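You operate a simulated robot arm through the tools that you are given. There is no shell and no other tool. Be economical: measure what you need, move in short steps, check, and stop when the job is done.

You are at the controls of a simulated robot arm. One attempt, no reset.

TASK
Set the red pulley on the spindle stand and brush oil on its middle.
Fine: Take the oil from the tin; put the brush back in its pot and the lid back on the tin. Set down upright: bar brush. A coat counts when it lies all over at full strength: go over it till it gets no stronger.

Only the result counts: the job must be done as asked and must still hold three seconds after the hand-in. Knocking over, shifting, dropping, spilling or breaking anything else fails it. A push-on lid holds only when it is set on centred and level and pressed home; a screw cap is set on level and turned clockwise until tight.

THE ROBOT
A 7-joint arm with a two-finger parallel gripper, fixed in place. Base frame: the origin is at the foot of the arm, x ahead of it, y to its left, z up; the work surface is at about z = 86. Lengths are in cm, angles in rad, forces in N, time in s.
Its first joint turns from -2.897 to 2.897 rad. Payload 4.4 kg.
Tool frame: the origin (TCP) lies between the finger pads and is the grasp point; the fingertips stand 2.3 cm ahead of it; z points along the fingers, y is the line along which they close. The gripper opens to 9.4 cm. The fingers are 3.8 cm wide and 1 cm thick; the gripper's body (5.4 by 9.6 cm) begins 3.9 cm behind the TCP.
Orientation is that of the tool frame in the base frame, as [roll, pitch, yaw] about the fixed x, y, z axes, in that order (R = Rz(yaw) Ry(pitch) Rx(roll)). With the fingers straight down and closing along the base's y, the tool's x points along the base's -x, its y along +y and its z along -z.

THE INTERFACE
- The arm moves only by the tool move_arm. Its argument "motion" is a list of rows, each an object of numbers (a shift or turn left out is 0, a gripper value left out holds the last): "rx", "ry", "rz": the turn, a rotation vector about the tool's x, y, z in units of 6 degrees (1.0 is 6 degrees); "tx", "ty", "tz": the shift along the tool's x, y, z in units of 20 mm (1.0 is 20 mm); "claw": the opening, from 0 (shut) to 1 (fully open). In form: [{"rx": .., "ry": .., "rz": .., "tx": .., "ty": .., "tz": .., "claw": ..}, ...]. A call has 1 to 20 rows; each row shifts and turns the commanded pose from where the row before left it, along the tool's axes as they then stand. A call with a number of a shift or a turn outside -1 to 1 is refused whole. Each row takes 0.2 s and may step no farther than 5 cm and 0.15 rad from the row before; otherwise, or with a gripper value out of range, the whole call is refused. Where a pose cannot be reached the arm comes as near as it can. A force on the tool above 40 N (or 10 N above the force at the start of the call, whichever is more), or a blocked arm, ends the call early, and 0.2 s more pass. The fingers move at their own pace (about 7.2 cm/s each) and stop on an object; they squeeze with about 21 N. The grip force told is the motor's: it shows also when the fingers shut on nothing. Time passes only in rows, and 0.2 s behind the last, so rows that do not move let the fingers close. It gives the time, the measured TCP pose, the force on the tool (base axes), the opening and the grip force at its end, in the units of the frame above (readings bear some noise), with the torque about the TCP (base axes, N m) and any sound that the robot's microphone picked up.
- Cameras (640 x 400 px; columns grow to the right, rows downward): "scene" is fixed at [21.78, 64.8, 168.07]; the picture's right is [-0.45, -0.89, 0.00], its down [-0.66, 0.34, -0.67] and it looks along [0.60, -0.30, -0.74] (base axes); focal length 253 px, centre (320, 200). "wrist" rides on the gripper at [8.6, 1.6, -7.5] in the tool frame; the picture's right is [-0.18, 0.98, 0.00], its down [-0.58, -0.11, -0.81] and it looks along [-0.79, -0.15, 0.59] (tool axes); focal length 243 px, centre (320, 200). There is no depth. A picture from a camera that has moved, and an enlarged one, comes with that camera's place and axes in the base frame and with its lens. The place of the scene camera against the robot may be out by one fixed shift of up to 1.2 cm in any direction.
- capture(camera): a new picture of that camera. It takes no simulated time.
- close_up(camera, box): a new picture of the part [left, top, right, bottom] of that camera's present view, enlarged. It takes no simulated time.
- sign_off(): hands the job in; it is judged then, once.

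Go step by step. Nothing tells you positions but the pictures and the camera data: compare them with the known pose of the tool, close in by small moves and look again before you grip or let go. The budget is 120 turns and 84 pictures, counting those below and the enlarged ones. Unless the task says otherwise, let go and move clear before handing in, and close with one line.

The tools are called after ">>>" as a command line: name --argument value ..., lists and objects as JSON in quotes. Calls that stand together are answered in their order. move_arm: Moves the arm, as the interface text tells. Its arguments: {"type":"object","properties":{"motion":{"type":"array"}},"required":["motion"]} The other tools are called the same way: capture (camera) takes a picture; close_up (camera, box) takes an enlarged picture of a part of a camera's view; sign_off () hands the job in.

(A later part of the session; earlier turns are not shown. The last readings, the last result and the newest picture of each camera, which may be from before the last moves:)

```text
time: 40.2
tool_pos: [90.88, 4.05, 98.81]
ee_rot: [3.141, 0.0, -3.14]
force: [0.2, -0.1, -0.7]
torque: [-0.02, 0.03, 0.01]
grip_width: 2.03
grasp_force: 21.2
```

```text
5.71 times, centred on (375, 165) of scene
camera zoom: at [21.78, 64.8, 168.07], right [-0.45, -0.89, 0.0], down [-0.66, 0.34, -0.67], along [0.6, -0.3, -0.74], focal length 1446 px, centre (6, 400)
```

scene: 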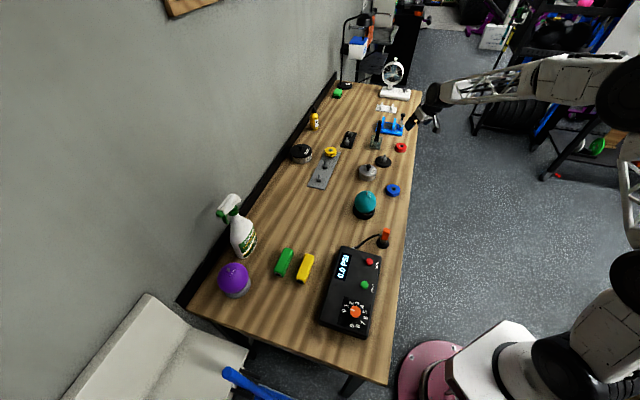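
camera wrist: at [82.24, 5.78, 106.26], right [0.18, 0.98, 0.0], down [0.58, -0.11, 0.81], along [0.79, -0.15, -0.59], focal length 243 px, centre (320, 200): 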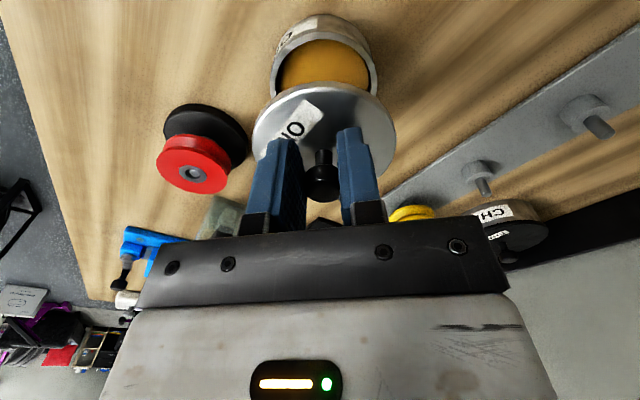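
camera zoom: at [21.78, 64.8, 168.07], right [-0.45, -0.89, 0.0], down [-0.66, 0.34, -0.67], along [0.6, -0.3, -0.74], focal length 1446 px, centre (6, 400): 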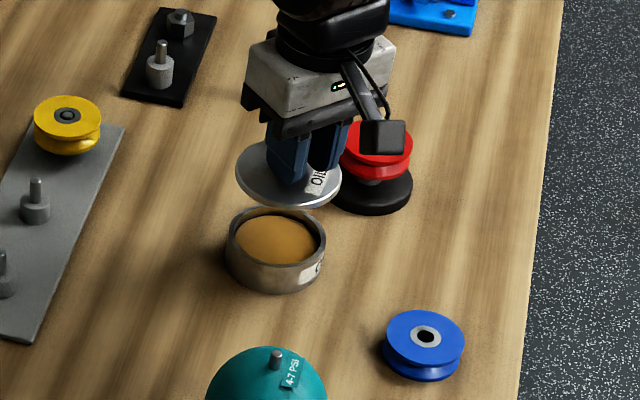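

The lid is off and oil shows in the tin. I'll set the lid down upright in the clear area near (86,15.5).

>>> move_arm --motion '[{"tx": 0.35, "ty": 0.82}, {"tx": 0.35, "ty": 0.82}, {"tx": 0.35, "ty": 0.82}, {"tx": 0.35, "ty": 0.82}, {"tx": 0.35, "ty": 0.82}, {"tx": 0.35, "ty": 0.82}, {"tx": 0.35, "ty": 0.82}, {"tz": 0.7}, {"tz": 0.7}, {"tz": 0.7}, {"tz": 0.7}, {"tz": 0.5}]'

>>> close_up --camera "scene" --box '[310, 140, 410, 220]'

```text
time: 42.8
tool_pos: [85.83, 15.61, 91.92]
ee_rot: [-3.14, 0.0, -3.141]
force: [-0.3, -0.2, -0.5]
torque: [-0.01, -0.02, 0.01]
grip_width: 2.02
grasp_force: 20.9
```

```text
5.00 times, centred on (360, 180) of scene
camera zoom: at [21.78, 64.8, 168.07], right [-0.45, -0.89, 0.0], down [-0.66, 0.34, -0.67], along [0.6, -0.3, -0.74], focal length 1265 px, centre (120, 300)
```

zoom: 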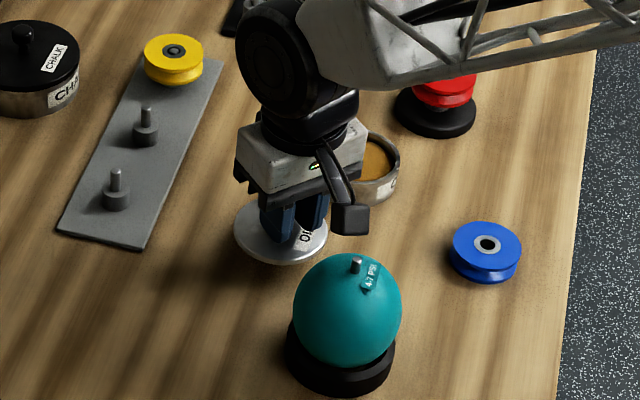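

Clear around. I lower gently to contact.

>>> move_arm --motion '[{"tz": 0.2}, {"tz": 0.2}, {"tz": 0.1}, {"tz": 0.1}, {"tz": 0.1}]'

>>> move_arm --motion '[{"tz": 0.1}, {"tz": 0.1}]'

```text
time: 44.0
tool_pos: [85.92, 15.5, 90.79]
ee_rot: [-3.141, 0.001, -3.141]
force: [-0.7, 0.6, -1.1]
torque: [0.05, -0.01, 0.01]
grip_width: 2.03
grasp_force: 20.8
```

```text
time: 44.6
tool_pos: [86.01, 15.58, 90.36]
ee_rot: [3.141, 0.001, 3.141]
force: [0.4, 0.5, 0.0]
torque: [0.01, 0.01, 0.0]
grip_width: 2.05
grasp_force: 20.9
```

>>> move_arm --motion '[{"tz": 0.1}, {"tz": 0.1}]'

>>> move_arm --motion '[{"tz": 0.07}, {"tz": 0.07}]'

```text
time: 45.2
tool_pos: [85.97, 15.63, 90.1]
ee_rot: [3.141, 0.001, -3.14]
force: [-0.2, -0.1, -0.5]
torque: [0.04, -0.01, 0.02]
grip_width: 2.04
grasp_force: 20.6
```

```text
time: 45.8
tool_pos: [85.84, 15.59, 89.71]
ee_rot: [3.141, 0.001, 3.14]
force: [1.4, -1.2, 1.2]
torque: [0.02, 0.13, 0.03]
grip_width: 2.03
grasp_force: 20.9
```

Contact begins. A hair lower, then release and rise.

>>> move_arm --motion '[{"tz": 0.03}, {"claw": 0.3}, {"claw": 0.4}, {"claw": 0.6}, {"claw": 0.6}, {"tz": -0.4}, {"tz": -0.8}, {"tz": -0.9}, {"tz": -0.9}, {"tz": -0.9}, {"tz": -0.9}]'

>>> capture --camera "wrist"

```text
time: 48.2
tool_pos: [86.02, 15.49, 99.24]
ee_rot: [-3.141, -0.001, 3.14]
force: [0.3, -0.2, 0.7]
torque: [0.01, 0.01, -0.03]
grip_width: 5.64
grasp_force: 0.0
```

```text
40 pictures are left
camera wrist: at [77.32, 17.19, 106.7], right [0.18, 0.98, 0.0], down [0.58, -0.11, 0.81], along [0.79, -0.15, -0.59], focal length 243 px, centre (320, 200)
```

wrist: 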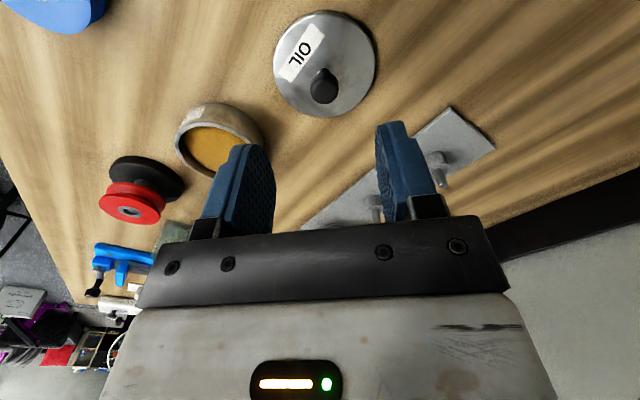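

The lid lies upright at (86,15.6). Now I tilt 30° and head for the brush handle, staying high.

>>> move_arm --motion '[{"ry": -1, "tz": -0.5}, {"ry": -1, "tz": -0.5}, {"ry": -1, "tz": -0.5}, {"ry": -1, "tz": -0.5}, {"ry": -1}]'

>>> move_arm --motion '[{"tx": -0.372, "ty": -0.79, "tz": 0.15}, {"tx": -0.372, "ty": -0.79, "tz": 0.15}, {"tx": -0.372, "ty": -0.79, "tz": 0.15}, {"tx": -0.372, "ty": -0.79, "tz": 0.15}, {"tx": -0.372, "ty": -0.79, "tz": 0.15}, {"tx": -0.372, "ty": -0.79, "tz": 0.15}, {"tx": -0.372, "ty": -0.79, "tz": 0.15}, {"tx": -0.372, "ty": -0.79, "tz": 0.15}, {"tx": -0.372, "ty": -0.79, "tz": 0.15}, {"tx": -0.372, "ty": -0.79, "tz": 0.15}, {"tx": -0.372, "ty": -0.79, "tz": 0.15}, {"tx": -0.372, "ty": -0.79, "tz": 0.15}, {"tx": -0.372, "ty": -0.79, "tz": 0.15}, {"tx": -0.372, "ty": -0.79, "tz": 0.15}, {"tx": -0.372, "ty": -0.79, "tz": 0.15}, {"tx": -0.372, "ty": -0.79, "tz": 0.15}, {"tx": -0.372, "ty": -0.79, "tz": 0.15}, {"tx": -0.372, "ty": -0.79, "tz": 0.15}]'

>>> capture --camera "wrist"

>>> close_up --camera "scene" --box '[340, 100, 430, 172]'

```text
time: 49.4
tool_pos: [85.33, 15.65, 103.11]
ee_rot: [-3.141, 0.526, -3.14]
force: [-0.3, -0.6, -0.1]
torque: [-0.02, -0.03, 0.0]
grip_width: 5.63
grasp_force: 0.0
```

```text
time: 53.2
tool_pos: [99.67, -12.99, 105.19]
ee_rot: [-3.14, 0.523, -3.141]
force: [-0.3, -0.6, -0.6]
torque: [0.0, -0.01, 0.01]
grip_width: 5.62
grasp_force: 0.0
```

```text
39 pictures are left
camera wrist: at [88.42, -11.18, 107.29], right [0.16, 0.98, 0.09], down [0.1, -0.11, 0.99], along [0.98, -0.15, -0.12], focal length 243 px, centre (320, 200)
```

wrist: 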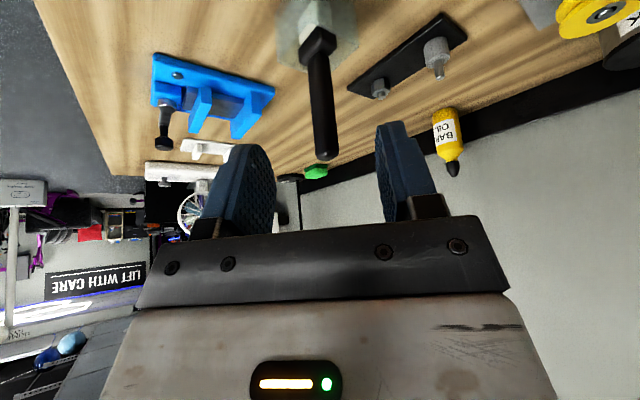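

```text
5.56 times, centred on (385, 136) of scene
camera zoom: at [21.78, 64.8, 168.07], right [-0.45, -0.89, 0.0], down [-0.66, 0.34, -0.67], along [0.6, -0.3, -0.74], focal length 1406 px, centre (-41, 556)
```

zoom: 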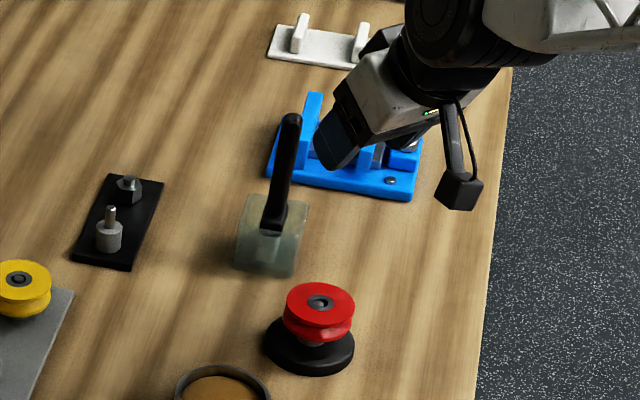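

Handle tip ≈(109,-13.4,101), close to upright. I go to a stand-off along the approach line and check.

>>> move_arm --motion '[{"tx": -0.373, "ty": -0.026, "tz": 0.5}, {"tx": -0.373, "ty": -0.026, "tz": 0.5}, {"tx": -0.373, "ty": -0.026, "tz": 0.5}, {"tx": -0.373, "ty": -0.026, "tz": 0.5}, {"tx": -0.373, "ty": -0.026, "tz": 0.5}, {"tx": -0.373, "ty": -0.026, "tz": 0.5}]'

>>> capture --camera "wrist"

>>> close_up --camera "scene" --box '[350, 100, 430, 160]'

```text
time: 54.6
tool_pos: [106.45, -13.24, 102.27]
ee_rot: [3.141, 0.524, -3.141]
force: [0.9, -0.5, 0.3]
torque: [0.03, 0.01, 0.01]
grip_width: 5.63
grasp_force: 0.1
```

```text
37 pictures are left
camera wrist: at [95.3, -11.53, 104.34], right [0.16, 0.98, 0.09], down [0.1, -0.11, 0.99], along [0.98, -0.15, -0.12], focal length 243 px, centre (320, 200)
```

wrist: 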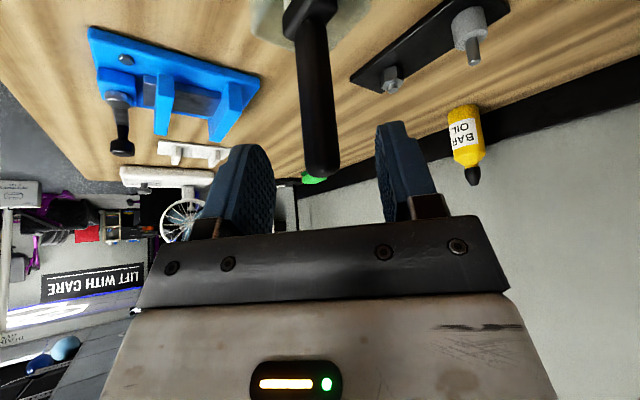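

```text
6.67 times, centred on (390, 130) of scene
camera zoom: at [21.78, 64.8, 168.07], right [-0.45, -0.89, 0.0], down [-0.66, 0.34, -0.67], along [0.6, -0.3, -0.74], focal length 1687 px, centre (-147, 667)
```

zoom: 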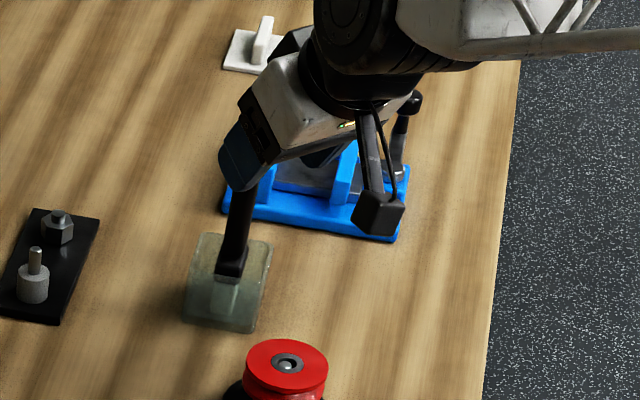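

Handle is centred between the fingers and upright. I advance and close on it.

>>> move_arm --motion '[{"tx": -0.008, "ty": -0.005, "tz": 0.5}, {"tx": -0.008, "ty": -0.005, "tz": 0.5}, {"tx": -0.008, "ty": -0.005, "tz": 0.5}, {"tx": -0.008, "ty": -0.005, "tz": 0.5}, {"tx": -0.008, "ty": -0.005, "tz": 0.45}]'

>>> capture --camera "wrist"

>>> close_up --camera "scene" --box '[350, 100, 430, 160]'

```text
time: 55.8
tool_pos: [108.96, -13.13, 97.88]
ee_rot: [3.141, 0.524, 3.141]
force: [0.6, -0.7, 0.9]
torque: [0.0, -0.03, -0.02]
grip_width: 5.66
grasp_force: 0.1
```

```text
35 pictures are left
camera wrist: at [97.84, -11.38, 100.03], right [0.16, 0.98, 0.09], down [0.1, -0.11, 0.99], along [0.98, -0.15, -0.12], focal length 243 px, centre (320, 200)
```

wrist: 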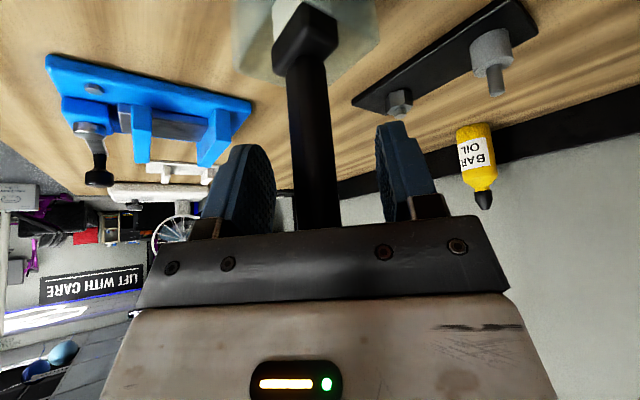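

```text
6.67 times, centred on (390, 130) of scene
camera zoom: at [21.78, 64.8, 168.07], right [-0.45, -0.89, 0.0], down [-0.66, 0.34, -0.67], along [0.6, -0.3, -0.74], focal length 1687 px, centre (-147, 667)
```

zoom: 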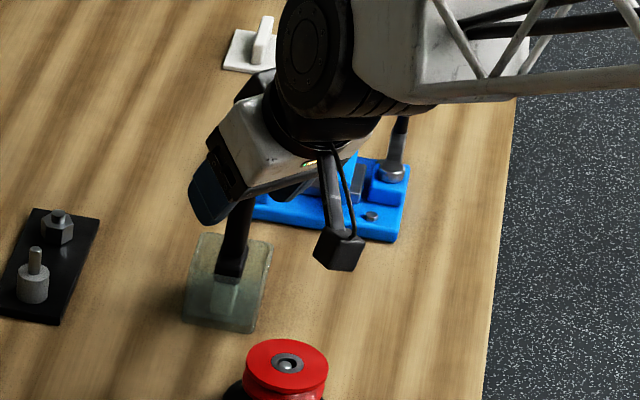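

Handle sits between the pads. I close.

>>> move_arm --motion '[{"claw": 0.4}, {"claw": 0.3}, {"claw": 0.2}, {"claw": 0}, {"claw": 0}, {"claw": 0}]'

>>> move_arm --motion '[{"tx": -0.05, "tz": -0.087}, {"tx": -0.1, "tz": -0.173}, {"tx": -0.15, "tz": -0.26}, {"tx": -0.2, "tz": -0.346}, {"tx": -0.2, "tz": -0.346}]'

>>> capture --camera "wrist"

>>> close_up --camera "scene" --box '[350, 100, 430, 160]'

```text
time: 57.2
tool_pos: [108.98, -13.12, 97.94]
ee_rot: [-3.139, 0.523, -3.141]
force: [0.3, 0.9, 0.1]
torque: [0.06, 0.02, -0.01]
grip_width: 2.71
grasp_force: 21.0
```

```text
time: 58.4
tool_pos: [108.91, -13.07, 100.81]
ee_rot: [-3.141, 0.524, 3.141]
force: [-0.4, -0.6, -0.4]
torque: [-0.06, 0.0, -0.01]
grip_width: 2.7
grasp_force: 21.2
```

```text
33 pictures are left
camera wrist: at [97.8, -11.45, 102.89], right [0.16, 0.98, 0.09], down [0.1, -0.11, 0.99], along [0.98, -0.15, -0.12], focal length 243 px, centre (320, 200)
```

wrist: 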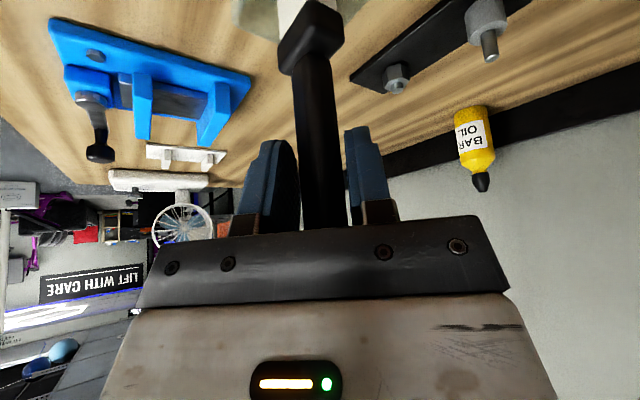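

```text
6.67 times, centred on (390, 130) of scene
camera zoom: at [21.78, 64.8, 168.07], right [-0.45, -0.89, 0.0], down [-0.66, 0.34, -0.67], along [0.6, -0.3, -0.74], focal length 1687 px, centre (-147, 667)
```

zoom: 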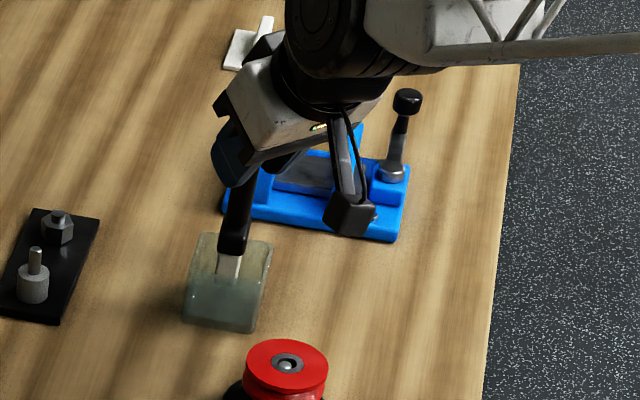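

The brush lifts vertically and the pot stays put. I keep lifting until it is clear of the pot.

>>> move_arm --motion '[{"tx": -0.3, "tz": -0.52}, {"tx": -0.3, "tz": -0.52}, {"tx": -0.3, "tz": -0.52}, {"tx": -0.3, "tz": -0.52}, {"tx": -0.3, "tz": -0.52}, {"tx": -0.3, "tz": -0.52}, {"tx": -0.3, "tz": -0.52}, {"tx": -0.3, "tz": -0.52}]'

>>> capture --camera "wrist"

>>> close_up --camera "scene" --box '[350, 90, 430, 150]'

```text
time: 60.2
tool_pos: [109.01, -12.98, 110.4]
ee_rot: [-3.141, 0.522, 3.141]
force: [0.4, -0.4, -0.2]
torque: [-0.03, 0.01, 0.03]
grip_width: 2.68
grasp_force: 20.3
```

```text
31 pictures are left
camera wrist: at [97.76, -11.34, 112.55], right [0.16, 0.98, 0.09], down [0.1, -0.11, 0.99], along [0.98, -0.15, -0.12], focal length 243 px, centre (320, 200)
```

wrist: 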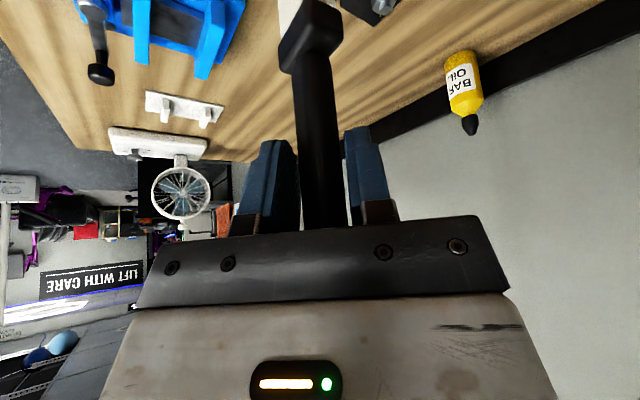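

```text
6.67 times, centred on (390, 120) of scene
camera zoom: at [21.78, 64.8, 168.07], right [-0.45, -0.89, 0.0], down [-0.66, 0.34, -0.67], along [0.6, -0.3, -0.74], focal length 1687 px, centre (-147, 733)
```

zoom: 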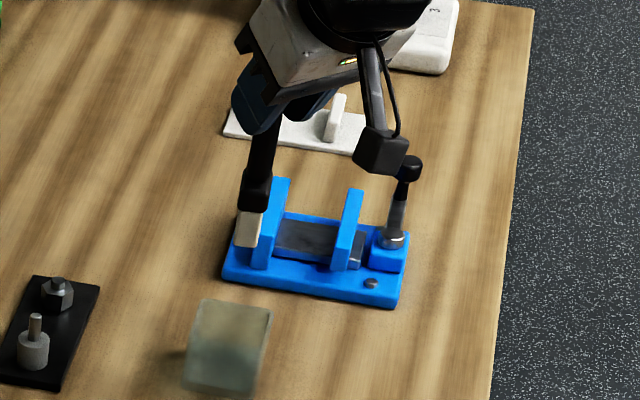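

Brush clear of the pot, bristles ≈11.5–12 cm below the TCP. I carry it at height over the oil tin.

>>> move_arm --motion '[{"tx": 0.56, "ty": 0.616, "tz": -0.323}, {"tx": 0.56, "ty": 0.616, "tz": -0.323}, {"tx": 0.56, "ty": 0.616, "tz": -0.323}, {"tx": 0.56, "ty": 0.616, "tz": -0.323}, {"tx": 0.56, "ty": 0.616, "tz": -0.323}, {"tx": 0.56, "ty": 0.616, "tz": -0.323}, {"tx": 0.56, "ty": 0.616, "tz": -0.323}, {"tx": 0.56, "ty": 0.616, "tz": -0.323}, {"tx": 0.56, "ty": 0.616, "tz": -0.323}, {"tx": 0.56, "ty": 0.616, "tz": -0.323}, {"tx": 0.56, "ty": 0.616, "tz": -0.323}, {"tx": 0.56, "ty": 0.616, "tz": -0.323}, {"tx": 0.56, "ty": 0.616, "tz": -0.323}, {"tx": 0.56, "ty": 0.616, "tz": -0.323}, {"tx": 0.217, "tz": 0.375}, {"tx": 0.217, "tz": 0.375}, {"tx": 0.217, "tz": 0.375}, {"tx": 0.217, "tz": 0.375}]'

>>> close_up --camera "scene" --box '[335, 110, 425, 190]'

```text
time: 64.0
tool_pos: [90.77, 4.13, 106.94]
ee_rot: [3.14, 0.522, -3.141]
force: [0.6, 0.0, 0.7]
torque: [0.0, 0.01, -0.01]
grip_width: 1.75
grasp_force: 21.4
```

```text
5.00 times, centred on (380, 150) of scene
camera zoom: at [21.78, 64.8, 168.07], right [-0.45, -0.89, 0.0], down [-0.66, 0.34, -0.67], along [0.6, -0.3, -0.74], focal length 1265 px, centre (20, 450)
```

zoom: 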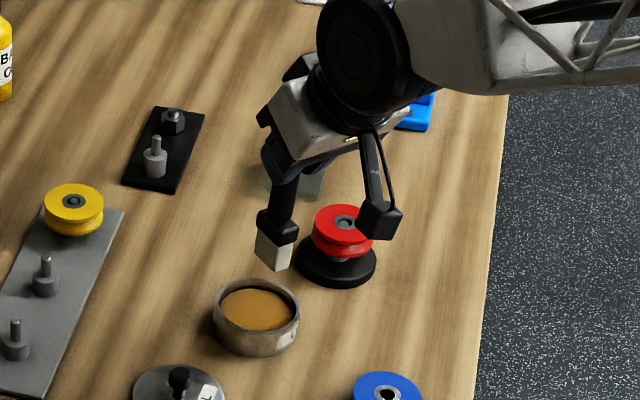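

The grip width changed to 1.75, so the handle turned in the grip. I check how the brush now sits.

>>> capture --camera "wrist"

>>> close_up --camera "scene" --box '[360, 130, 400, 170]'

```text
28 pictures are left
camera wrist: at [79.57, 5.78, 108.95], right [0.16, 0.98, 0.09], down [0.1, -0.11, 0.99], along [0.98, -0.15, -0.12], focal length 243 px, centre (320, 200)
```

wrist: 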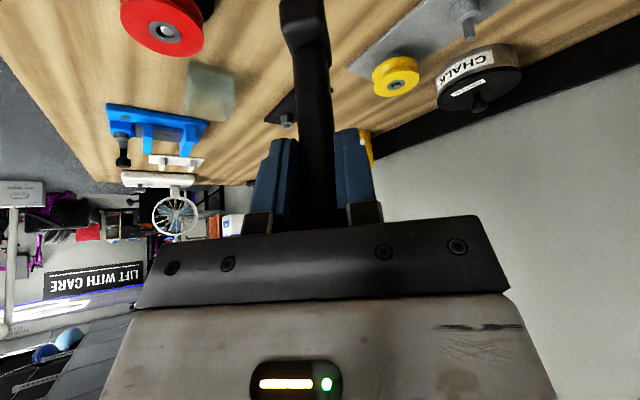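

```text
10.00 times, centred on (380, 150) of scene
camera zoom: at [21.78, 64.8, 168.07], right [-0.45, -0.89, 0.0], down [-0.66, 0.34, -0.67], along [0.6, -0.3, -0.74], focal length 2531 px, centre (-280, 700)
```

zoom: 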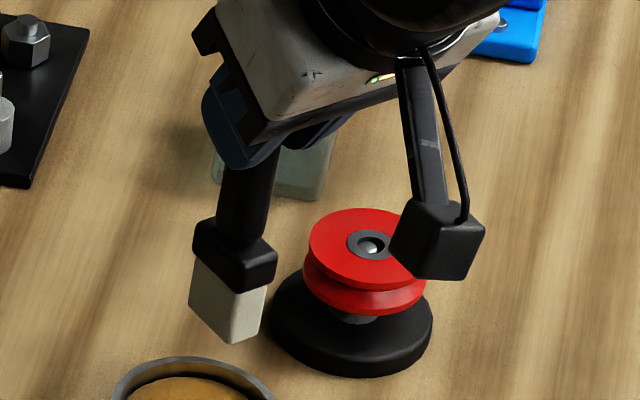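

The handle has settled on its flats (firmer hold) and slipped a bit lower, still upright. I lower toward the oil.

>>> move_arm --motion '[{"tx": 0.25, "ty": 0.05, "tz": 0.433}, {"tx": 0.25, "ty": 0.05, "tz": 0.433}, {"tx": 0.25, "ty": 0.05, "tz": 0.433}, {"tx": 0.25, "ty": 0.05, "tz": 0.433}, {"tx": 0.25, "tz": 0.433}]'

>>> close_up --camera "scene" --box '[345, 140, 395, 185]'

```text
time: 65.2
tool_pos: [90.83, 4.41, 101.98]
ee_rot: [3.141, 0.524, 3.141]
force: [0.7, -0.6, -1.2]
torque: [-0.01, 0.01, -0.03]
grip_width: 1.74
grasp_force: 20.8
```

```text
8.89 times, centred on (370, 162) of scene
camera zoom: at [21.78, 64.8, 168.07], right [-0.45, -0.89, 0.0], down [-0.66, 0.34, -0.67], along [0.6, -0.3, -0.74], focal length 2249 px, centre (-124, 533)
```

zoom: 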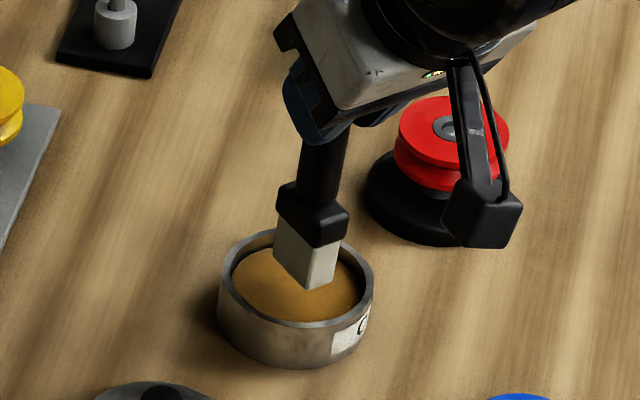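

Brush is within the rim, a touch right of centre. I shift slightly left and lower into the oil.

>>> move_arm --motion '[{"tx": 0.1, "ty": 0.15, "tz": 0.173}, {"tx": 0.1, "ty": 0.1, "tz": 0.173}, {"tx": 0.1, "tz": 0.173}, {"tx": 0.1, "tz": 0.173}, {"tx": 0.1, "tz": 0.173}]'

>>> close_up --camera "scene" --box '[345, 140, 395, 185]'

```text
time: 66.4
tool_pos: [91.02, 4.84, 100.14]
ee_rot: [-3.141, 0.527, 3.14]
force: [-2.4, 0.1, 14.7]
torque: [0.09, 0.08, -0.03]
grip_width: 1.75
grasp_force: 20.9
```

```text
8.89 times, centred on (370, 162) of scene
camera zoom: at [21.78, 64.8, 168.07], right [-0.45, -0.89, 0.0], down [-0.66, 0.34, -0.67], along [0.6, -0.3, -0.74], focal length 2249 px, centre (-124, 533)
```

zoom: 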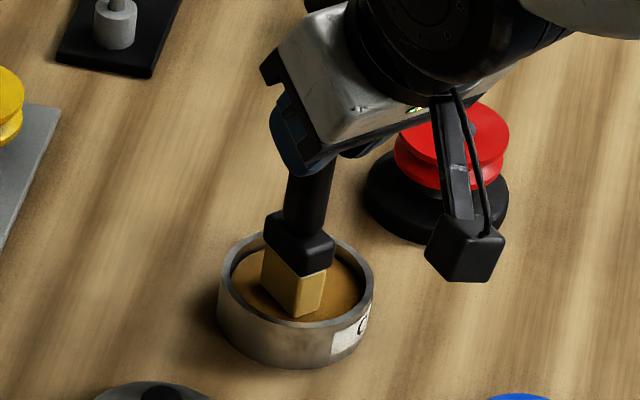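

The bristles turned oil-coloured on touching the oil surface: the brush is loaded. I lift and carry it over the pulley's middle.

>>> move_arm --motion '[{"tx": -0.25, "tz": -0.433}, {"tx": -0.25, "tz": -0.433}, {"tx": -0.25, "tz": -0.433}, {"tx": -0.25, "tz": -0.433}, {"tx": -0.25, "tz": -0.433}, {"tx": -0.25, "tz": -0.433}, {"tx": -0.195, "ty": -0.567, "tz": 0.1125}, {"tx": -0.195, "ty": -0.567, "tz": 0.1125}, {"tx": -0.195, "ty": -0.567, "tz": 0.1125}, {"tx": -0.195, "ty": -0.567, "tz": 0.1125}, {"tx": -0.195, "ty": -0.567, "tz": 0.1125}, {"tx": -0.195, "ty": -0.567, "tz": 0.1125}, {"tx": -0.195, "ty": -0.567, "tz": 0.1125}, {"tx": -0.195, "ty": -0.567, "tz": 0.1125}, {"tx": -0.195, "ty": -0.567, "tz": 0.1125}, {"tx": -0.195, "ty": -0.567, "tz": 0.1125}, {"tx": -0.195, "ty": -0.567, "tz": 0.1125}, {"tx": -0.195, "ty": -0.567, "tz": 0.1125}]'

>>> close_up --camera "scene" --box '[355, 125, 405, 170]'

```text
time: 70.2
tool_pos: [96.22, -8.46, 105.9]
ee_rot: [-3.141, 0.522, -3.141]
force: [-0.8, 0.3, 0.2]
torque: [0.01, -0.02, -0.01]
grip_width: 1.78
grasp_force: 20.7
```

```text
8.89 times, centred on (380, 148) of scene
camera zoom: at [21.78, 64.8, 168.07], right [-0.45, -0.89, 0.0], down [-0.66, 0.34, -0.67], along [0.6, -0.3, -0.74], focal length 2249 px, centre (-213, 667)
```

zoom: 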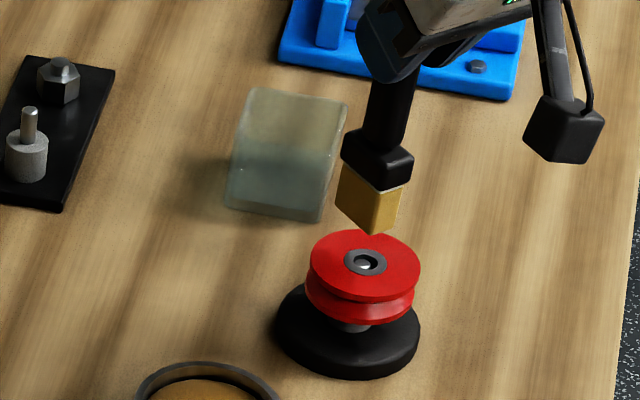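

Aligned with the hub. I lower to touch.

>>> move_arm --motion '[{"tx": 0.2, "tz": 0.346}, {"tx": 0.2, "tz": 0.346}, {"tx": 0.1, "tz": 0.173}, {"tx": 0.05, "tz": 0.087}, {"tx": 0.05, "tz": 0.087}]'

>>> move_arm --motion '[{"tx": 0.04, "tz": 0.07}, {"tx": 0.04, "tz": 0.07}]'

>>> close_up --camera "scene" --box '[360, 130, 400, 162]'

```text
time: 71.4
tool_pos: [96.1, -8.61, 103.51]
ee_rot: [-3.14, 0.524, 3.141]
force: [0.2, 0.1, 0.0]
torque: [0.0, 0.0, 0.02]
grip_width: 1.78
grasp_force: 20.5
```

```text
time: 72.0
tool_pos: [96.19, -8.58, 103.19]
ee_rot: [-3.141, 0.524, 3.141]
force: [0.2, 0.4, -0.5]
torque: [-0.02, -0.02, 0.02]
grip_width: 1.75
grasp_force: 20.6
```

```text
12.50 times, centred on (380, 146) of scene
camera zoom: at [21.78, 64.8, 168.07], right [-0.45, -0.89, 0.0], down [-0.66, 0.34, -0.67], along [0.6, -0.3, -0.74], focal length 3163 px, centre (-430, 875)
```

zoom: 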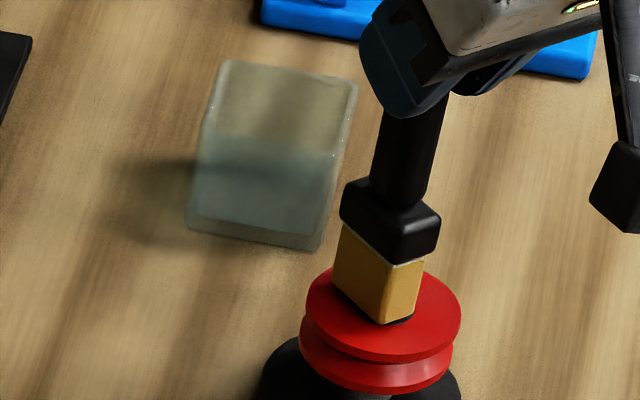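

Nearly touching; I lower further until a light contact force shows.

>>> move_arm --motion '[{"tx": 0.03, "tz": 0.052}, {"tx": 0.03, "tz": 0.052}]'

>>> move_arm --motion '[{"tx": 0.03, "tz": 0.052}, {"tx": 0.03, "tz": 0.052}]'

```text
time: 72.6
tool_pos: [96.28, -8.56, 103.17]
ee_rot: [3.141, 0.526, 3.141]
force: [-2.3, 0.2, 6.0]
torque: [0.03, 0.2, -0.01]
grip_width: 1.76
grasp_force: 20.6
```

```text
time: 73.2
tool_pos: [96.27, -8.53, 102.98]
ee_rot: [3.141, 0.527, 3.14]
force: [0.9, 2.6, 15.7]
torque: [0.34, -0.16, 0.01]
grip_width: 1.79
grasp_force: 20.9
```

Contact made. I ease slightly and stroke around the hub.

>>> move_arm --motion '[{"tx": -0.025, "tz": -0.043}, {"ty": 0.25}, {"ty": -0.25}, {"ty": -0.25}, {"ty": 0.25}, {"tx": -0.22, "tz": 0.125}, {"tx": 0.22, "tz": -0.125}, {"tx": 0.22, "tz": -0.125}, {"tx": -0.22, "tz": 0.125}, {"ty": 0.25}, {"ty": -0.25}, {"ty": -0.25}, {"ty": 0.25}]'

>>> move_arm --motion '[{"tx": -0.25, "tz": -0.433}, {"tx": -0.25, "tz": -0.433}, {"tx": -0.25, "tz": -0.433}, {"tx": -0.1, "tz": -0.173}]'

>>> close_up --camera "scene" --box '[360, 130, 400, 162]'

```text
time: 76.0
tool_pos: [96.2, -8.56, 102.86]
ee_rot: [3.141, 0.524, -3.141]
force: [-0.2, -1.0, 1.9]
torque: [-0.09, 0.01, 0.03]
grip_width: 1.75
grasp_force: 20.8
```

```text
time: 77.0
tool_pos: [96.19, -8.67, 106.43]
ee_rot: [-3.142, 0.523, 3.14]
force: [0.0, -0.1, -1.4]
torque: [-0.01, 0.02, 0.02]
grip_width: 1.77
grasp_force: 21.3
```

```text
12.50 times, centred on (380, 146) of scene
camera zoom: at [21.78, 64.8, 168.07], right [-0.45, -0.89, 0.0], down [-0.66, 0.34, -0.67], along [0.6, -0.3, -0.74], focal length 3163 px, centre (-430, 875)
```

zoom: 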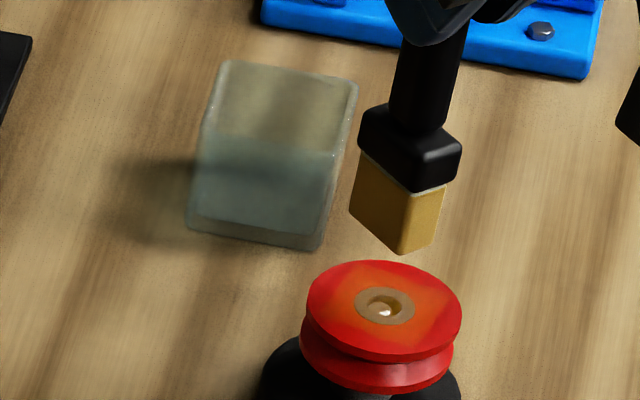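

The hub now has a coat and some on the face around it. I go over it again, with more strokes, then compare.

>>> move_arm --motion '[{"tx": 0.25, "tz": 0.433}, {"tx": 0.25, "tz": 0.433}, {"tx": 0.25, "tz": 0.433}, {"tx": 0.1, "tz": 0.173}, {"ty": 0.25}, {"tx": -0.15, "ty": -0.12, "tz": 0.0866}, {"tx": 0.0, "ty": -0.26, "tz": 0.0}, {"tx": 0.15, "ty": -0.12, "tz": -0.0866}, {"tx": 0.15, "ty": 0.12, "tz": -0.0866}, {"ty": 0.26}, {"tx": -0.15, "ty": 0.12, "tz": 0.0866}, {"ty": -0.25}, {"tx": -0.2, "tz": 0.1155}, {"tx": 0.2, "tz": -0.1155}, {"tx": 0.2, "tz": -0.1155}, {"tx": -0.2, "tz": 0.1155}, {"ty": 0.2}, {"ty": -0.2}, {"ty": -0.2}, {"ty": 0.2}]'

>>> move_arm --motion '[{"tx": -0.25, "tz": -0.433}, {"tx": -0.25, "tz": -0.433}, {"tx": -0.25, "tz": -0.433}, {"tx": -0.1, "tz": -0.173}]'

>>> close_up --camera "scene" --box '[360, 130, 400, 162]'

```text
time: 81.2
tool_pos: [96.15, -8.64, 102.91]
ee_rot: [-3.141, 0.523, 3.141]
force: [0.5, -2.7, 6.2]
torque: [-0.24, -0.06, 0.01]
grip_width: 1.75
grasp_force: 21.0
```

```text
time: 82.2
tool_pos: [96.32, -8.57, 106.28]
ee_rot: [3.141, 0.522, 3.141]
force: [-0.1, -0.6, -0.6]
torque: [-0.02, 0.0, 0.0]
grip_width: 1.77
grasp_force: 21.0
```

```text
12.50 times, centred on (380, 146) of scene
camera zoom: at [21.78, 64.8, 168.07], right [-0.45, -0.89, 0.0], down [-0.66, 0.34, -0.67], along [0.6, -0.3, -0.74], focal length 3163 px, centre (-430, 875)
```

zoom: 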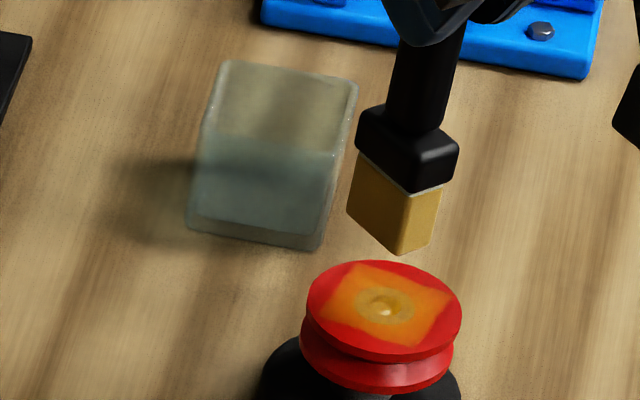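

The coat got stronger, so I repeat with the same pattern.

>>> move_arm --motion '[{"tx": 0.25, "tz": 0.433}, {"tx": 0.25, "tz": 0.433}, {"tx": 0.25, "tz": 0.433}, {"tx": 0.1, "tz": 0.173}, {"ty": 0.25}, {"tx": -0.15, "ty": -0.12, "tz": 0.0866}, {"tx": 0.0, "ty": -0.26, "tz": 0.0}, {"tx": 0.15, "ty": -0.12, "tz": -0.0866}, {"tx": 0.15, "ty": 0.12, "tz": -0.0866}, {"ty": 0.26}, {"tx": -0.15, "ty": 0.12, "tz": 0.0866}, {"ty": -0.25}, {"tx": -0.2, "tz": 0.1155}, {"tx": 0.2, "tz": -0.1155}, {"tx": 0.2, "tz": -0.1155}, {"tx": -0.2, "tz": 0.1155}, {"ty": 0.2}, {"ty": -0.2}, {"ty": -0.2}, {"ty": 0.2}]'

>>> move_arm --motion '[{"ty": 0.25}, {"tx": -0.2, "tz": 0.1155}, {"ty": -0.25}, {"ty": -0.25}, {"tx": 0.2, "tz": -0.1155}, {"tx": 0.2, "tz": -0.1155}, {"ty": 0.25}, {"ty": 0.25}, {"tx": -0.2, "tz": 0.1155}, {"ty": -0.25}, {"tx": -0.25, "tz": -0.433}, {"tx": -0.25, "tz": -0.433}, {"tx": -0.25, "tz": -0.433}, {"tx": -0.1, "tz": -0.173}]'

>>> close_up --camera "scene" --box '[360, 130, 400, 162]'

```text
time: 86.4
tool_pos: [96.2, -8.54, 103.04]
ee_rot: [-3.141, 0.524, -3.141]
force: [0.6, -1.4, 4.4]
torque: [-0.25, 0.02, 0.04]
grip_width: 1.77
grasp_force: 21.1
```

```text
time: 89.4
tool_pos: [96.28, -8.54, 106.38]
ee_rot: [3.141, 0.522, 3.14]
force: [0.0, -0.9, -0.8]
torque: [0.0, 0.02, 0.0]
grip_width: 1.75
grasp_force: 21.1
```

```text
12.50 times, centred on (380, 146) of scene
camera zoom: at [21.78, 64.8, 168.07], right [-0.45, -0.89, 0.0], down [-0.66, 0.34, -0.67], along [0.6, -0.3, -0.74], focal length 3163 px, centre (-430, 875)
```

zoom: 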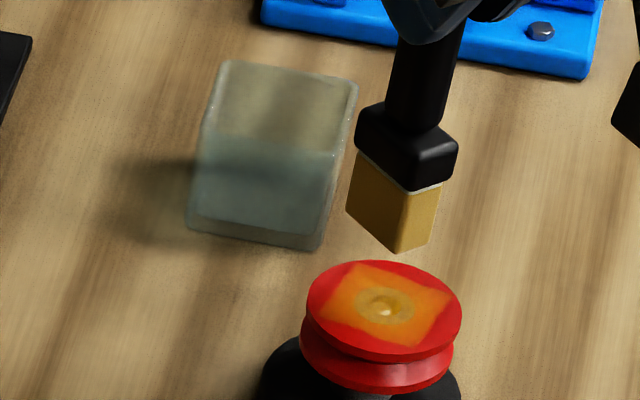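

Barely stronger now. To make sure it isn't just a dry brush, I re-dip and go over it once more.

>>> move_arm --motion '[{"tx": 0.191, "ty": 0.558, "tz": -0.11}, {"tx": 0.191, "ty": 0.558, "tz": -0.11}, {"tx": 0.191, "ty": 0.558, "tz": -0.11}, {"tx": 0.191, "ty": 0.558, "tz": -0.11}, {"tx": 0.191, "ty": 0.558, "tz": -0.11}, {"tx": 0.191, "ty": 0.558, "tz": -0.11}, {"tx": 0.191, "ty": 0.558, "tz": -0.11}, {"tx": 0.191, "ty": 0.558, "tz": -0.11}, {"tx": 0.191, "ty": 0.558, "tz": -0.11}, {"tx": 0.191, "ty": 0.558, "tz": -0.11}, {"tx": 0.191, "ty": 0.558, "tz": -0.11}, {"tx": 0.191, "ty": 0.558, "tz": -0.11}, {"tx": 0.25, "tz": 0.433}, {"tx": 0.25, "tz": 0.433}, {"tx": 0.25, "tz": 0.433}, {"tx": 0.25, "tz": 0.433}, {"tx": 0.25, "tz": 0.433}]'

>>> move_arm --motion '[{"tx": 0.1, "tz": 0.173}, {"tx": 0.1, "tz": 0.173}, {"tx": 0.04, "tz": 0.07}]'

```text
time: 93.0
tool_pos: [90.93, 4.84, 101.37]
ee_rot: [-3.141, 0.523, -3.141]
force: [0.7, 0.2, -0.2]
torque: [0.03, 0.0, 0.0]
grip_width: 1.73
grasp_force: 20.9
```

```text
time: 93.8
tool_pos: [91.0, 4.76, 100.38]
ee_rot: [-3.141, 0.522, 3.14]
force: [-0.2, -0.3, -1.1]
torque: [-0.01, -0.03, 0.01]
grip_width: 1.77
grasp_force: 20.7
```

>>> move_arm --motion '[{"tx": 0.04, "tz": 0.07}, {"tx": 0.04, "tz": 0.07}, {}]'

```text
time: 94.6
tool_pos: [91.11, 4.73, 100.02]
ee_rot: [-3.14, 0.524, 3.141]
force: [-0.3, 0.3, -1.0]
torque: [0.01, -0.04, -0.03]
grip_width: 1.75
grasp_force: 20.9
```

>>> move_arm --motion '[{"tx": 0.04, "tz": 0.07}, {"tx": 0.03, "tz": 0.052}, {}]'

>>> close_up --camera "scene" --box '[345, 140, 395, 185]'

```text
time: 95.4
tool_pos: [90.87, 4.8, 99.84]
ee_rot: [-3.14, 0.525, 3.141]
force: [1.2, -1.8, 15.8]
torque: [-0.2, -0.13, 0.0]
grip_width: 1.79
grasp_force: 21.4
```

```text
8.89 times, centred on (370, 162) of scene
camera zoom: at [21.78, 64.8, 168.07], right [-0.45, -0.89, 0.0], down [-0.66, 0.34, -0.67], along [0.6, -0.3, -0.74], focal length 2249 px, centre (-124, 533)
```

zoom: 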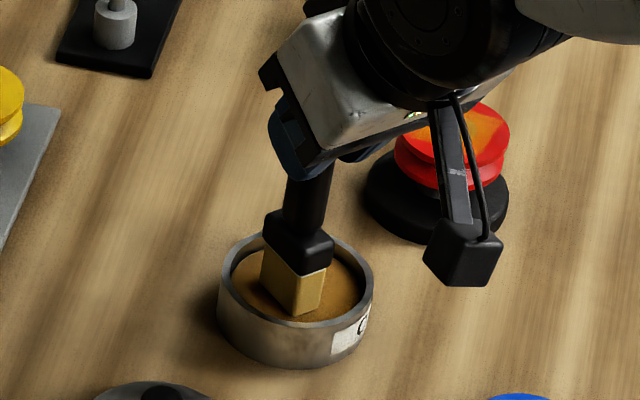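

Dipped again. Back to the pulley.

>>> move_arm --motion '[{"tx": -0.25, "tz": -0.433}, {"tx": -0.25, "tz": -0.433}, {"tx": -0.25, "tz": -0.433}, {"tx": -0.25, "tz": -0.433}, {"tx": -0.25, "tz": -0.433}, {"tx": -0.25, "tz": -0.433}, {"tx": -0.194, "ty": -0.558, "tz": 0.112}, {"tx": -0.194, "ty": -0.558, "tz": 0.112}, {"tx": -0.194, "ty": -0.558, "tz": 0.112}, {"tx": -0.194, "ty": -0.558, "tz": 0.112}, {"tx": -0.194, "ty": -0.558, "tz": 0.112}, {"tx": -0.194, "ty": -0.558, "tz": 0.112}, {"tx": -0.194, "ty": -0.558, "tz": 0.112}, {"tx": -0.194, "ty": -0.558, "tz": 0.112}, {"tx": -0.194, "ty": -0.558, "tz": 0.112}, {"tx": -0.194, "ty": -0.558, "tz": 0.112}, {"tx": -0.194, "ty": -0.558, "tz": 0.112}, {"tx": -0.194, "ty": -0.558, "tz": 0.112}]'

>>> move_arm --motion '[{"tx": 0.25, "tz": 0.433}, {"tx": 0.25, "tz": 0.433}, {"tx": 0.1, "tz": 0.173}, {"tx": 0.05, "tz": 0.087}, {"tx": 0.05, "tz": 0.087}, {"tx": 0.03, "tz": 0.052}]'

```text
time: 99.2
tool_pos: [96.2, -8.56, 105.87]
ee_rot: [-3.14, 0.523, 3.141]
force: [0.0, -1.1, -1.4]
torque: [-0.02, 0.03, 0.02]
grip_width: 1.77
grasp_force: 20.4
```

```text
time: 100.6
tool_pos: [96.39, -8.68, 102.94]
ee_rot: [-3.141, 0.522, 3.142]
force: [0.3, 0.5, -0.5]
torque: [0.05, -0.02, 0.01]
grip_width: 1.77
grasp_force: 20.6
```

>>> move_arm --motion '[{"tx": 0.03, "tz": 0.052}, {"tx": 0.025, "tz": 0.043}]'

```text
time: 101.2
tool_pos: [96.46, -8.55, 103.03]
ee_rot: [3.141, 0.528, 3.142]
force: [-0.4, -1.4, 14.4]
torque: [-0.15, 0.2, 0.03]
grip_width: 1.75
grasp_force: 21.0
```

Contact; I stroke thoroughly over the middle.

>>> move_arm --motion '[{"tx": -0.015, "tz": -0.026}, {"ty": 0.25}, {"tx": -0.15, "ty": -0.12, "tz": 0.0866}, {"ty": -0.26}, {"tx": 0.15, "ty": -0.12, "tz": -0.0866}, {"tx": 0.15, "ty": 0.12, "tz": -0.0866}, {"ty": 0.26}, {"tx": -0.15, "ty": 0.12, "tz": 0.0866}, {"ty": -0.25}, {"tx": -0.2, "tz": 0.1155}, {"tx": 0.2, "tz": -0.1155}, {"tx": 0.2, "tz": -0.1155}, {"tx": -0.2, "tz": 0.1155}, {"ty": 0.2}, {"ty": -0.2}, {"ty": -0.2}, {"ty": 0.2}]'

>>> move_arm --motion '[{"ty": 0.25}, {"tx": -0.2, "tz": 0.1155}, {"ty": -0.25}, {"ty": -0.25}, {"tx": 0.2, "tz": -0.1155}, {"tx": 0.2, "tz": -0.1155}, {"ty": 0.25}, {"ty": 0.25}, {"tx": -0.2, "tz": 0.1155}, {"ty": -0.25}, {"tx": -0.25, "tz": -0.433}, {"tx": -0.25, "tz": -0.433}, {"tx": -0.25, "tz": -0.433}, {"tx": -0.1, "tz": -0.173}]'

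>>> close_up --camera "scene" --box '[360, 130, 400, 162]'

```text
time: 104.8
tool_pos: [96.18, -8.55, 102.76]
ee_rot: [-3.141, 0.524, -3.141]
force: [-0.1, -0.7, 1.3]
torque: [-0.1, -0.04, -0.03]
grip_width: 1.76
grasp_force: 21.1
```

```text
time: 107.8
tool_pos: [96.33, -8.61, 106.16]
ee_rot: [-3.141, 0.525, 3.141]
force: [0.3, 0.5, -0.4]
torque: [-0.04, 0.01, 0.04]
grip_width: 1.74
grasp_force: 21.3
```

```text
12.50 times, centred on (380, 146) of scene
camera zoom: at [21.78, 64.8, 168.07], right [-0.45, -0.89, 0.0], down [-0.66, 0.34, -0.67], along [0.6, -0.3, -0.74], focal length 3163 px, centre (-430, 875)
```

zoom: 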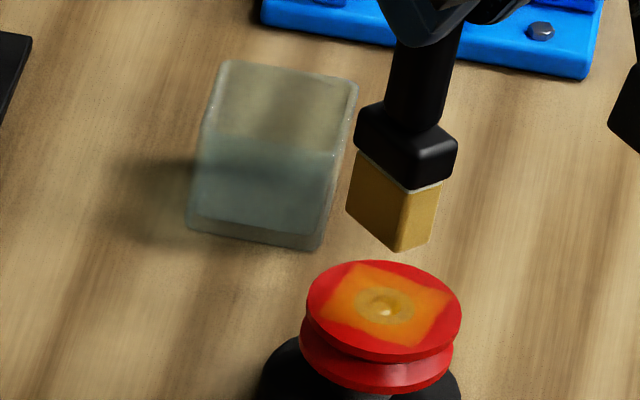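

No change after re-dipping, so it is at full strength; but the patch is narrow along one diagonal (~1.45 cm from centre). I'll widen it along that diagonal for an all-over middle.

>>> move_arm --motion '[{"tx": 0.25, "tz": 0.433}, {"tx": 0.25, "tz": 0.433}, {"tx": 0.25, "tz": 0.433}, {"tx": 0.1, "tz": 0.173}, {"tx": -0.251, "ty": -0.345, "tz": 0.145}, {"tx": -0.167, "ty": 0.16, "tz": 0.096}, {"tx": 0.167, "ty": -0.16, "tz": -0.096}, {"tx": 0.167, "ty": -0.16, "tz": -0.096}, {"tx": -0.167, "ty": 0.16, "tz": 0.096}, {"tx": 0.251, "ty": 0.345, "tz": -0.145}, {"tx": 0.251, "ty": 0.345, "tz": -0.145}, {"tx": -0.167, "ty": 0.16, "tz": 0.096}, {"tx": 0.167, "ty": -0.16, "tz": -0.096}, {"tx": 0.167, "ty": -0.16, "tz": -0.096}, {"tx": -0.167, "ty": 0.16, "tz": 0.096}, {"tx": -0.251, "ty": -0.345, "tz": 0.145}]'

>>> move_arm --motion '[{"tx": -0.251, "ty": -0.345, "tz": 0.145}, {"tx": -0.167, "ty": 0.16, "tz": 0.096}, {"tx": 0.167, "ty": -0.16, "tz": -0.096}, {"tx": 0.167, "ty": -0.16, "tz": -0.096}, {"tx": -0.167, "ty": 0.16, "tz": 0.096}, {"tx": 0.251, "ty": 0.345, "tz": -0.145}, {"tx": 0.251, "ty": 0.345, "tz": -0.145}, {"tx": -0.167, "ty": 0.16, "tz": 0.096}, {"tx": 0.167, "ty": -0.16, "tz": -0.096}, {"tx": 0.167, "ty": -0.16, "tz": -0.096}, {"tx": -0.167, "ty": 0.16, "tz": 0.096}, {"tx": -0.251, "ty": -0.345, "tz": 0.145}, {"tx": -0.251, "ty": -0.345, "tz": 0.145}, {"tx": 0.251, "ty": 0.345, "tz": -0.145}, {"tx": 0.251, "ty": 0.345, "tz": -0.145}, {"tx": -0.251, "ty": -0.345, "tz": 0.145}, {"tx": -0.25, "tz": -0.433}, {"tx": -0.25, "tz": -0.433}, {"tx": -0.25, "tz": -0.433}, {"tx": -0.1, "tz": -0.173}]'

>>> close_up --camera "scene" --box '[360, 130, 400, 162]'

```text
time: 111.2
tool_pos: [96.34, -8.55, 102.81]
ee_rot: [3.141, 0.524, 3.141]
force: [-1.7, 1.6, 6.9]
torque: [0.17, 0.17, 0.02]
grip_width: 1.74
grasp_force: 21.0
```

```text
time: 115.4
tool_pos: [96.18, -8.55, 106.18]
ee_rot: [-3.141, 0.523, -3.14]
force: [-0.2, -0.6, 0.1]
torque: [-0.01, 0.0, 0.01]
grip_width: 1.75
grasp_force: 21.4
```

```text
12.50 times, centred on (380, 146) of scene
camera zoom: at [21.78, 64.8, 168.07], right [-0.45, -0.89, 0.0], down [-0.66, 0.34, -0.67], along [0.6, -0.3, -0.74], focal length 3163 px, centre (-430, 875)
```

zoom: 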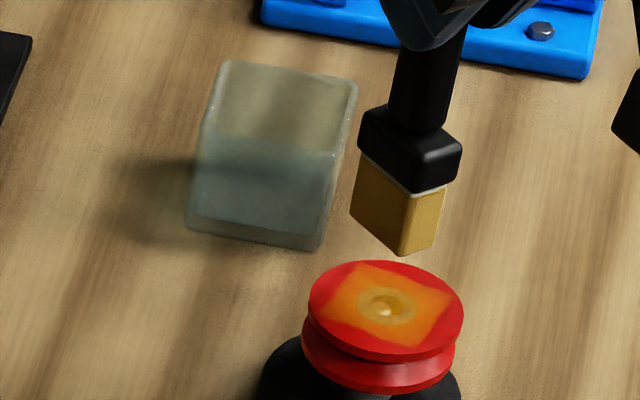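

The coat keeps exactly the same square outline, so that patch is the whole middle and it is saturated. Now the brush goes back: lift and move over the pot.

>>> move_arm --motion '[{"tx": -0.25, "tz": -0.433}, {"tx": -0.25, "tz": -0.433}, {"tx": -0.25, "tz": -0.433}, {"tx": -0.25, "tz": -0.433}, {"tx": -0.25, "tz": -0.433}, {"tx": -0.462, "ty": -0.19, "tz": 0.267}, {"tx": -0.462, "ty": -0.19, "tz": 0.267}, {"tx": -0.462, "ty": -0.19, "tz": 0.267}, {"tx": -0.462, "ty": -0.19, "tz": 0.267}, {"tx": -0.462, "ty": -0.19, "tz": 0.267}, {"tx": -0.462, "ty": -0.19, "tz": 0.267}, {"tx": -0.462, "ty": -0.19, "tz": 0.267}, {"tx": -0.462, "ty": -0.19, "tz": 0.267}, {"tx": -0.462, "ty": -0.19, "tz": 0.267}, {"tx": -0.462, "ty": -0.19, "tz": 0.267}, {"tx": -0.462, "ty": -0.19, "tz": 0.267}, {"tx": -0.462, "ty": -0.19, "tz": 0.267}]'

>>> move_arm --motion '[{"tx": 0.25, "tz": 0.433}, {"tx": 0.25, "tz": 0.433}, {"tx": 0.25, "tz": 0.433}, {"tx": 0.25, "tz": 0.433}]'

>>> close_up --camera "scene" --box '[355, 110, 405, 150]'

```text
time: 119.0
tool_pos: [109.08, -13.12, 111.19]
ee_rot: [-3.139, 0.524, 3.141]
force: [-0.2, -0.5, 0.0]
torque: [0.0, 0.0, 0.01]
grip_width: 1.77
grasp_force: 21.1
```

```text
time: 120.0
tool_pos: [109.04, -12.99, 107.31]
ee_rot: [3.141, 0.525, 3.14]
force: [-0.4, 0.1, -0.1]
torque: [-0.01, -0.03, -0.01]
grip_width: 1.74
grasp_force: 21.0
```

```text
10.00 times, centred on (380, 130) of scene
camera zoom: at [21.78, 64.8, 168.07], right [-0.45, -0.89, 0.0], down [-0.66, 0.34, -0.67], along [0.6, -0.3, -0.74], focal length 2531 px, centre (-280, 900)
```

zoom: 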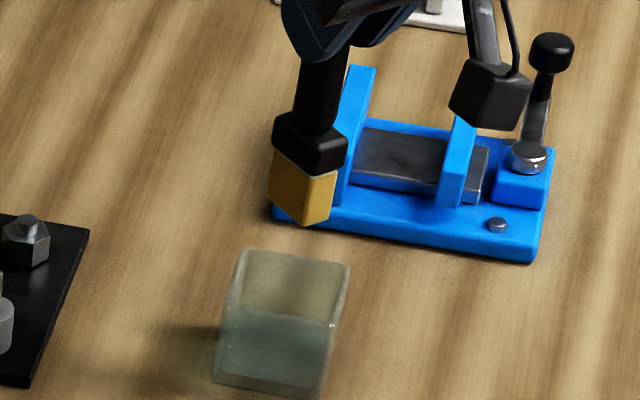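

Alignment with the pot opening looks right (predicted within 2 mm). I lower into the pot.

>>> move_arm --motion '[{"tx": 0.2, "tz": 0.346}, {"tx": 0.2, "tz": 0.346}, {"tx": 0.2, "tz": 0.346}, {"tx": 0.2, "tz": 0.346}, {"tx": 0.2, "tz": 0.346}, {"tx": 0.2, "tz": 0.346}]'

>>> close_up --camera "scene" --box '[355, 110, 405, 150]'

```text
time: 121.4
tool_pos: [109.15, -13.01, 102.45]
ee_rot: [3.141, 0.522, -3.141]
force: [0.0, 0.5, -0.4]
torque: [-0.03, 0.0, -0.02]
grip_width: 1.75
grasp_force: 20.3
```

```text
10.00 times, centred on (380, 130) of scene
camera zoom: at [21.78, 64.8, 168.07], right [-0.45, -0.89, 0.0], down [-0.66, 0.34, -0.67], along [0.6, -0.3, -0.74], focal length 2531 px, centre (-280, 900)
```

zoom: 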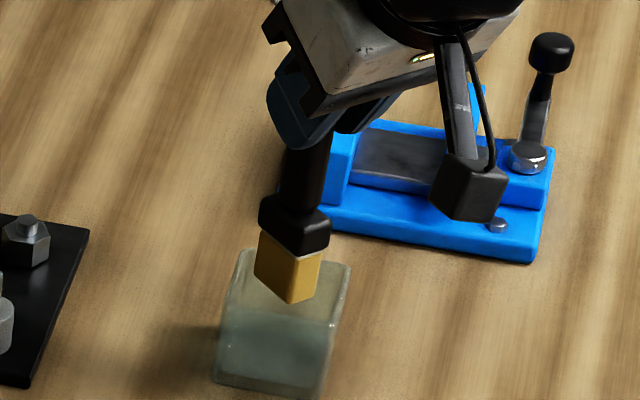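

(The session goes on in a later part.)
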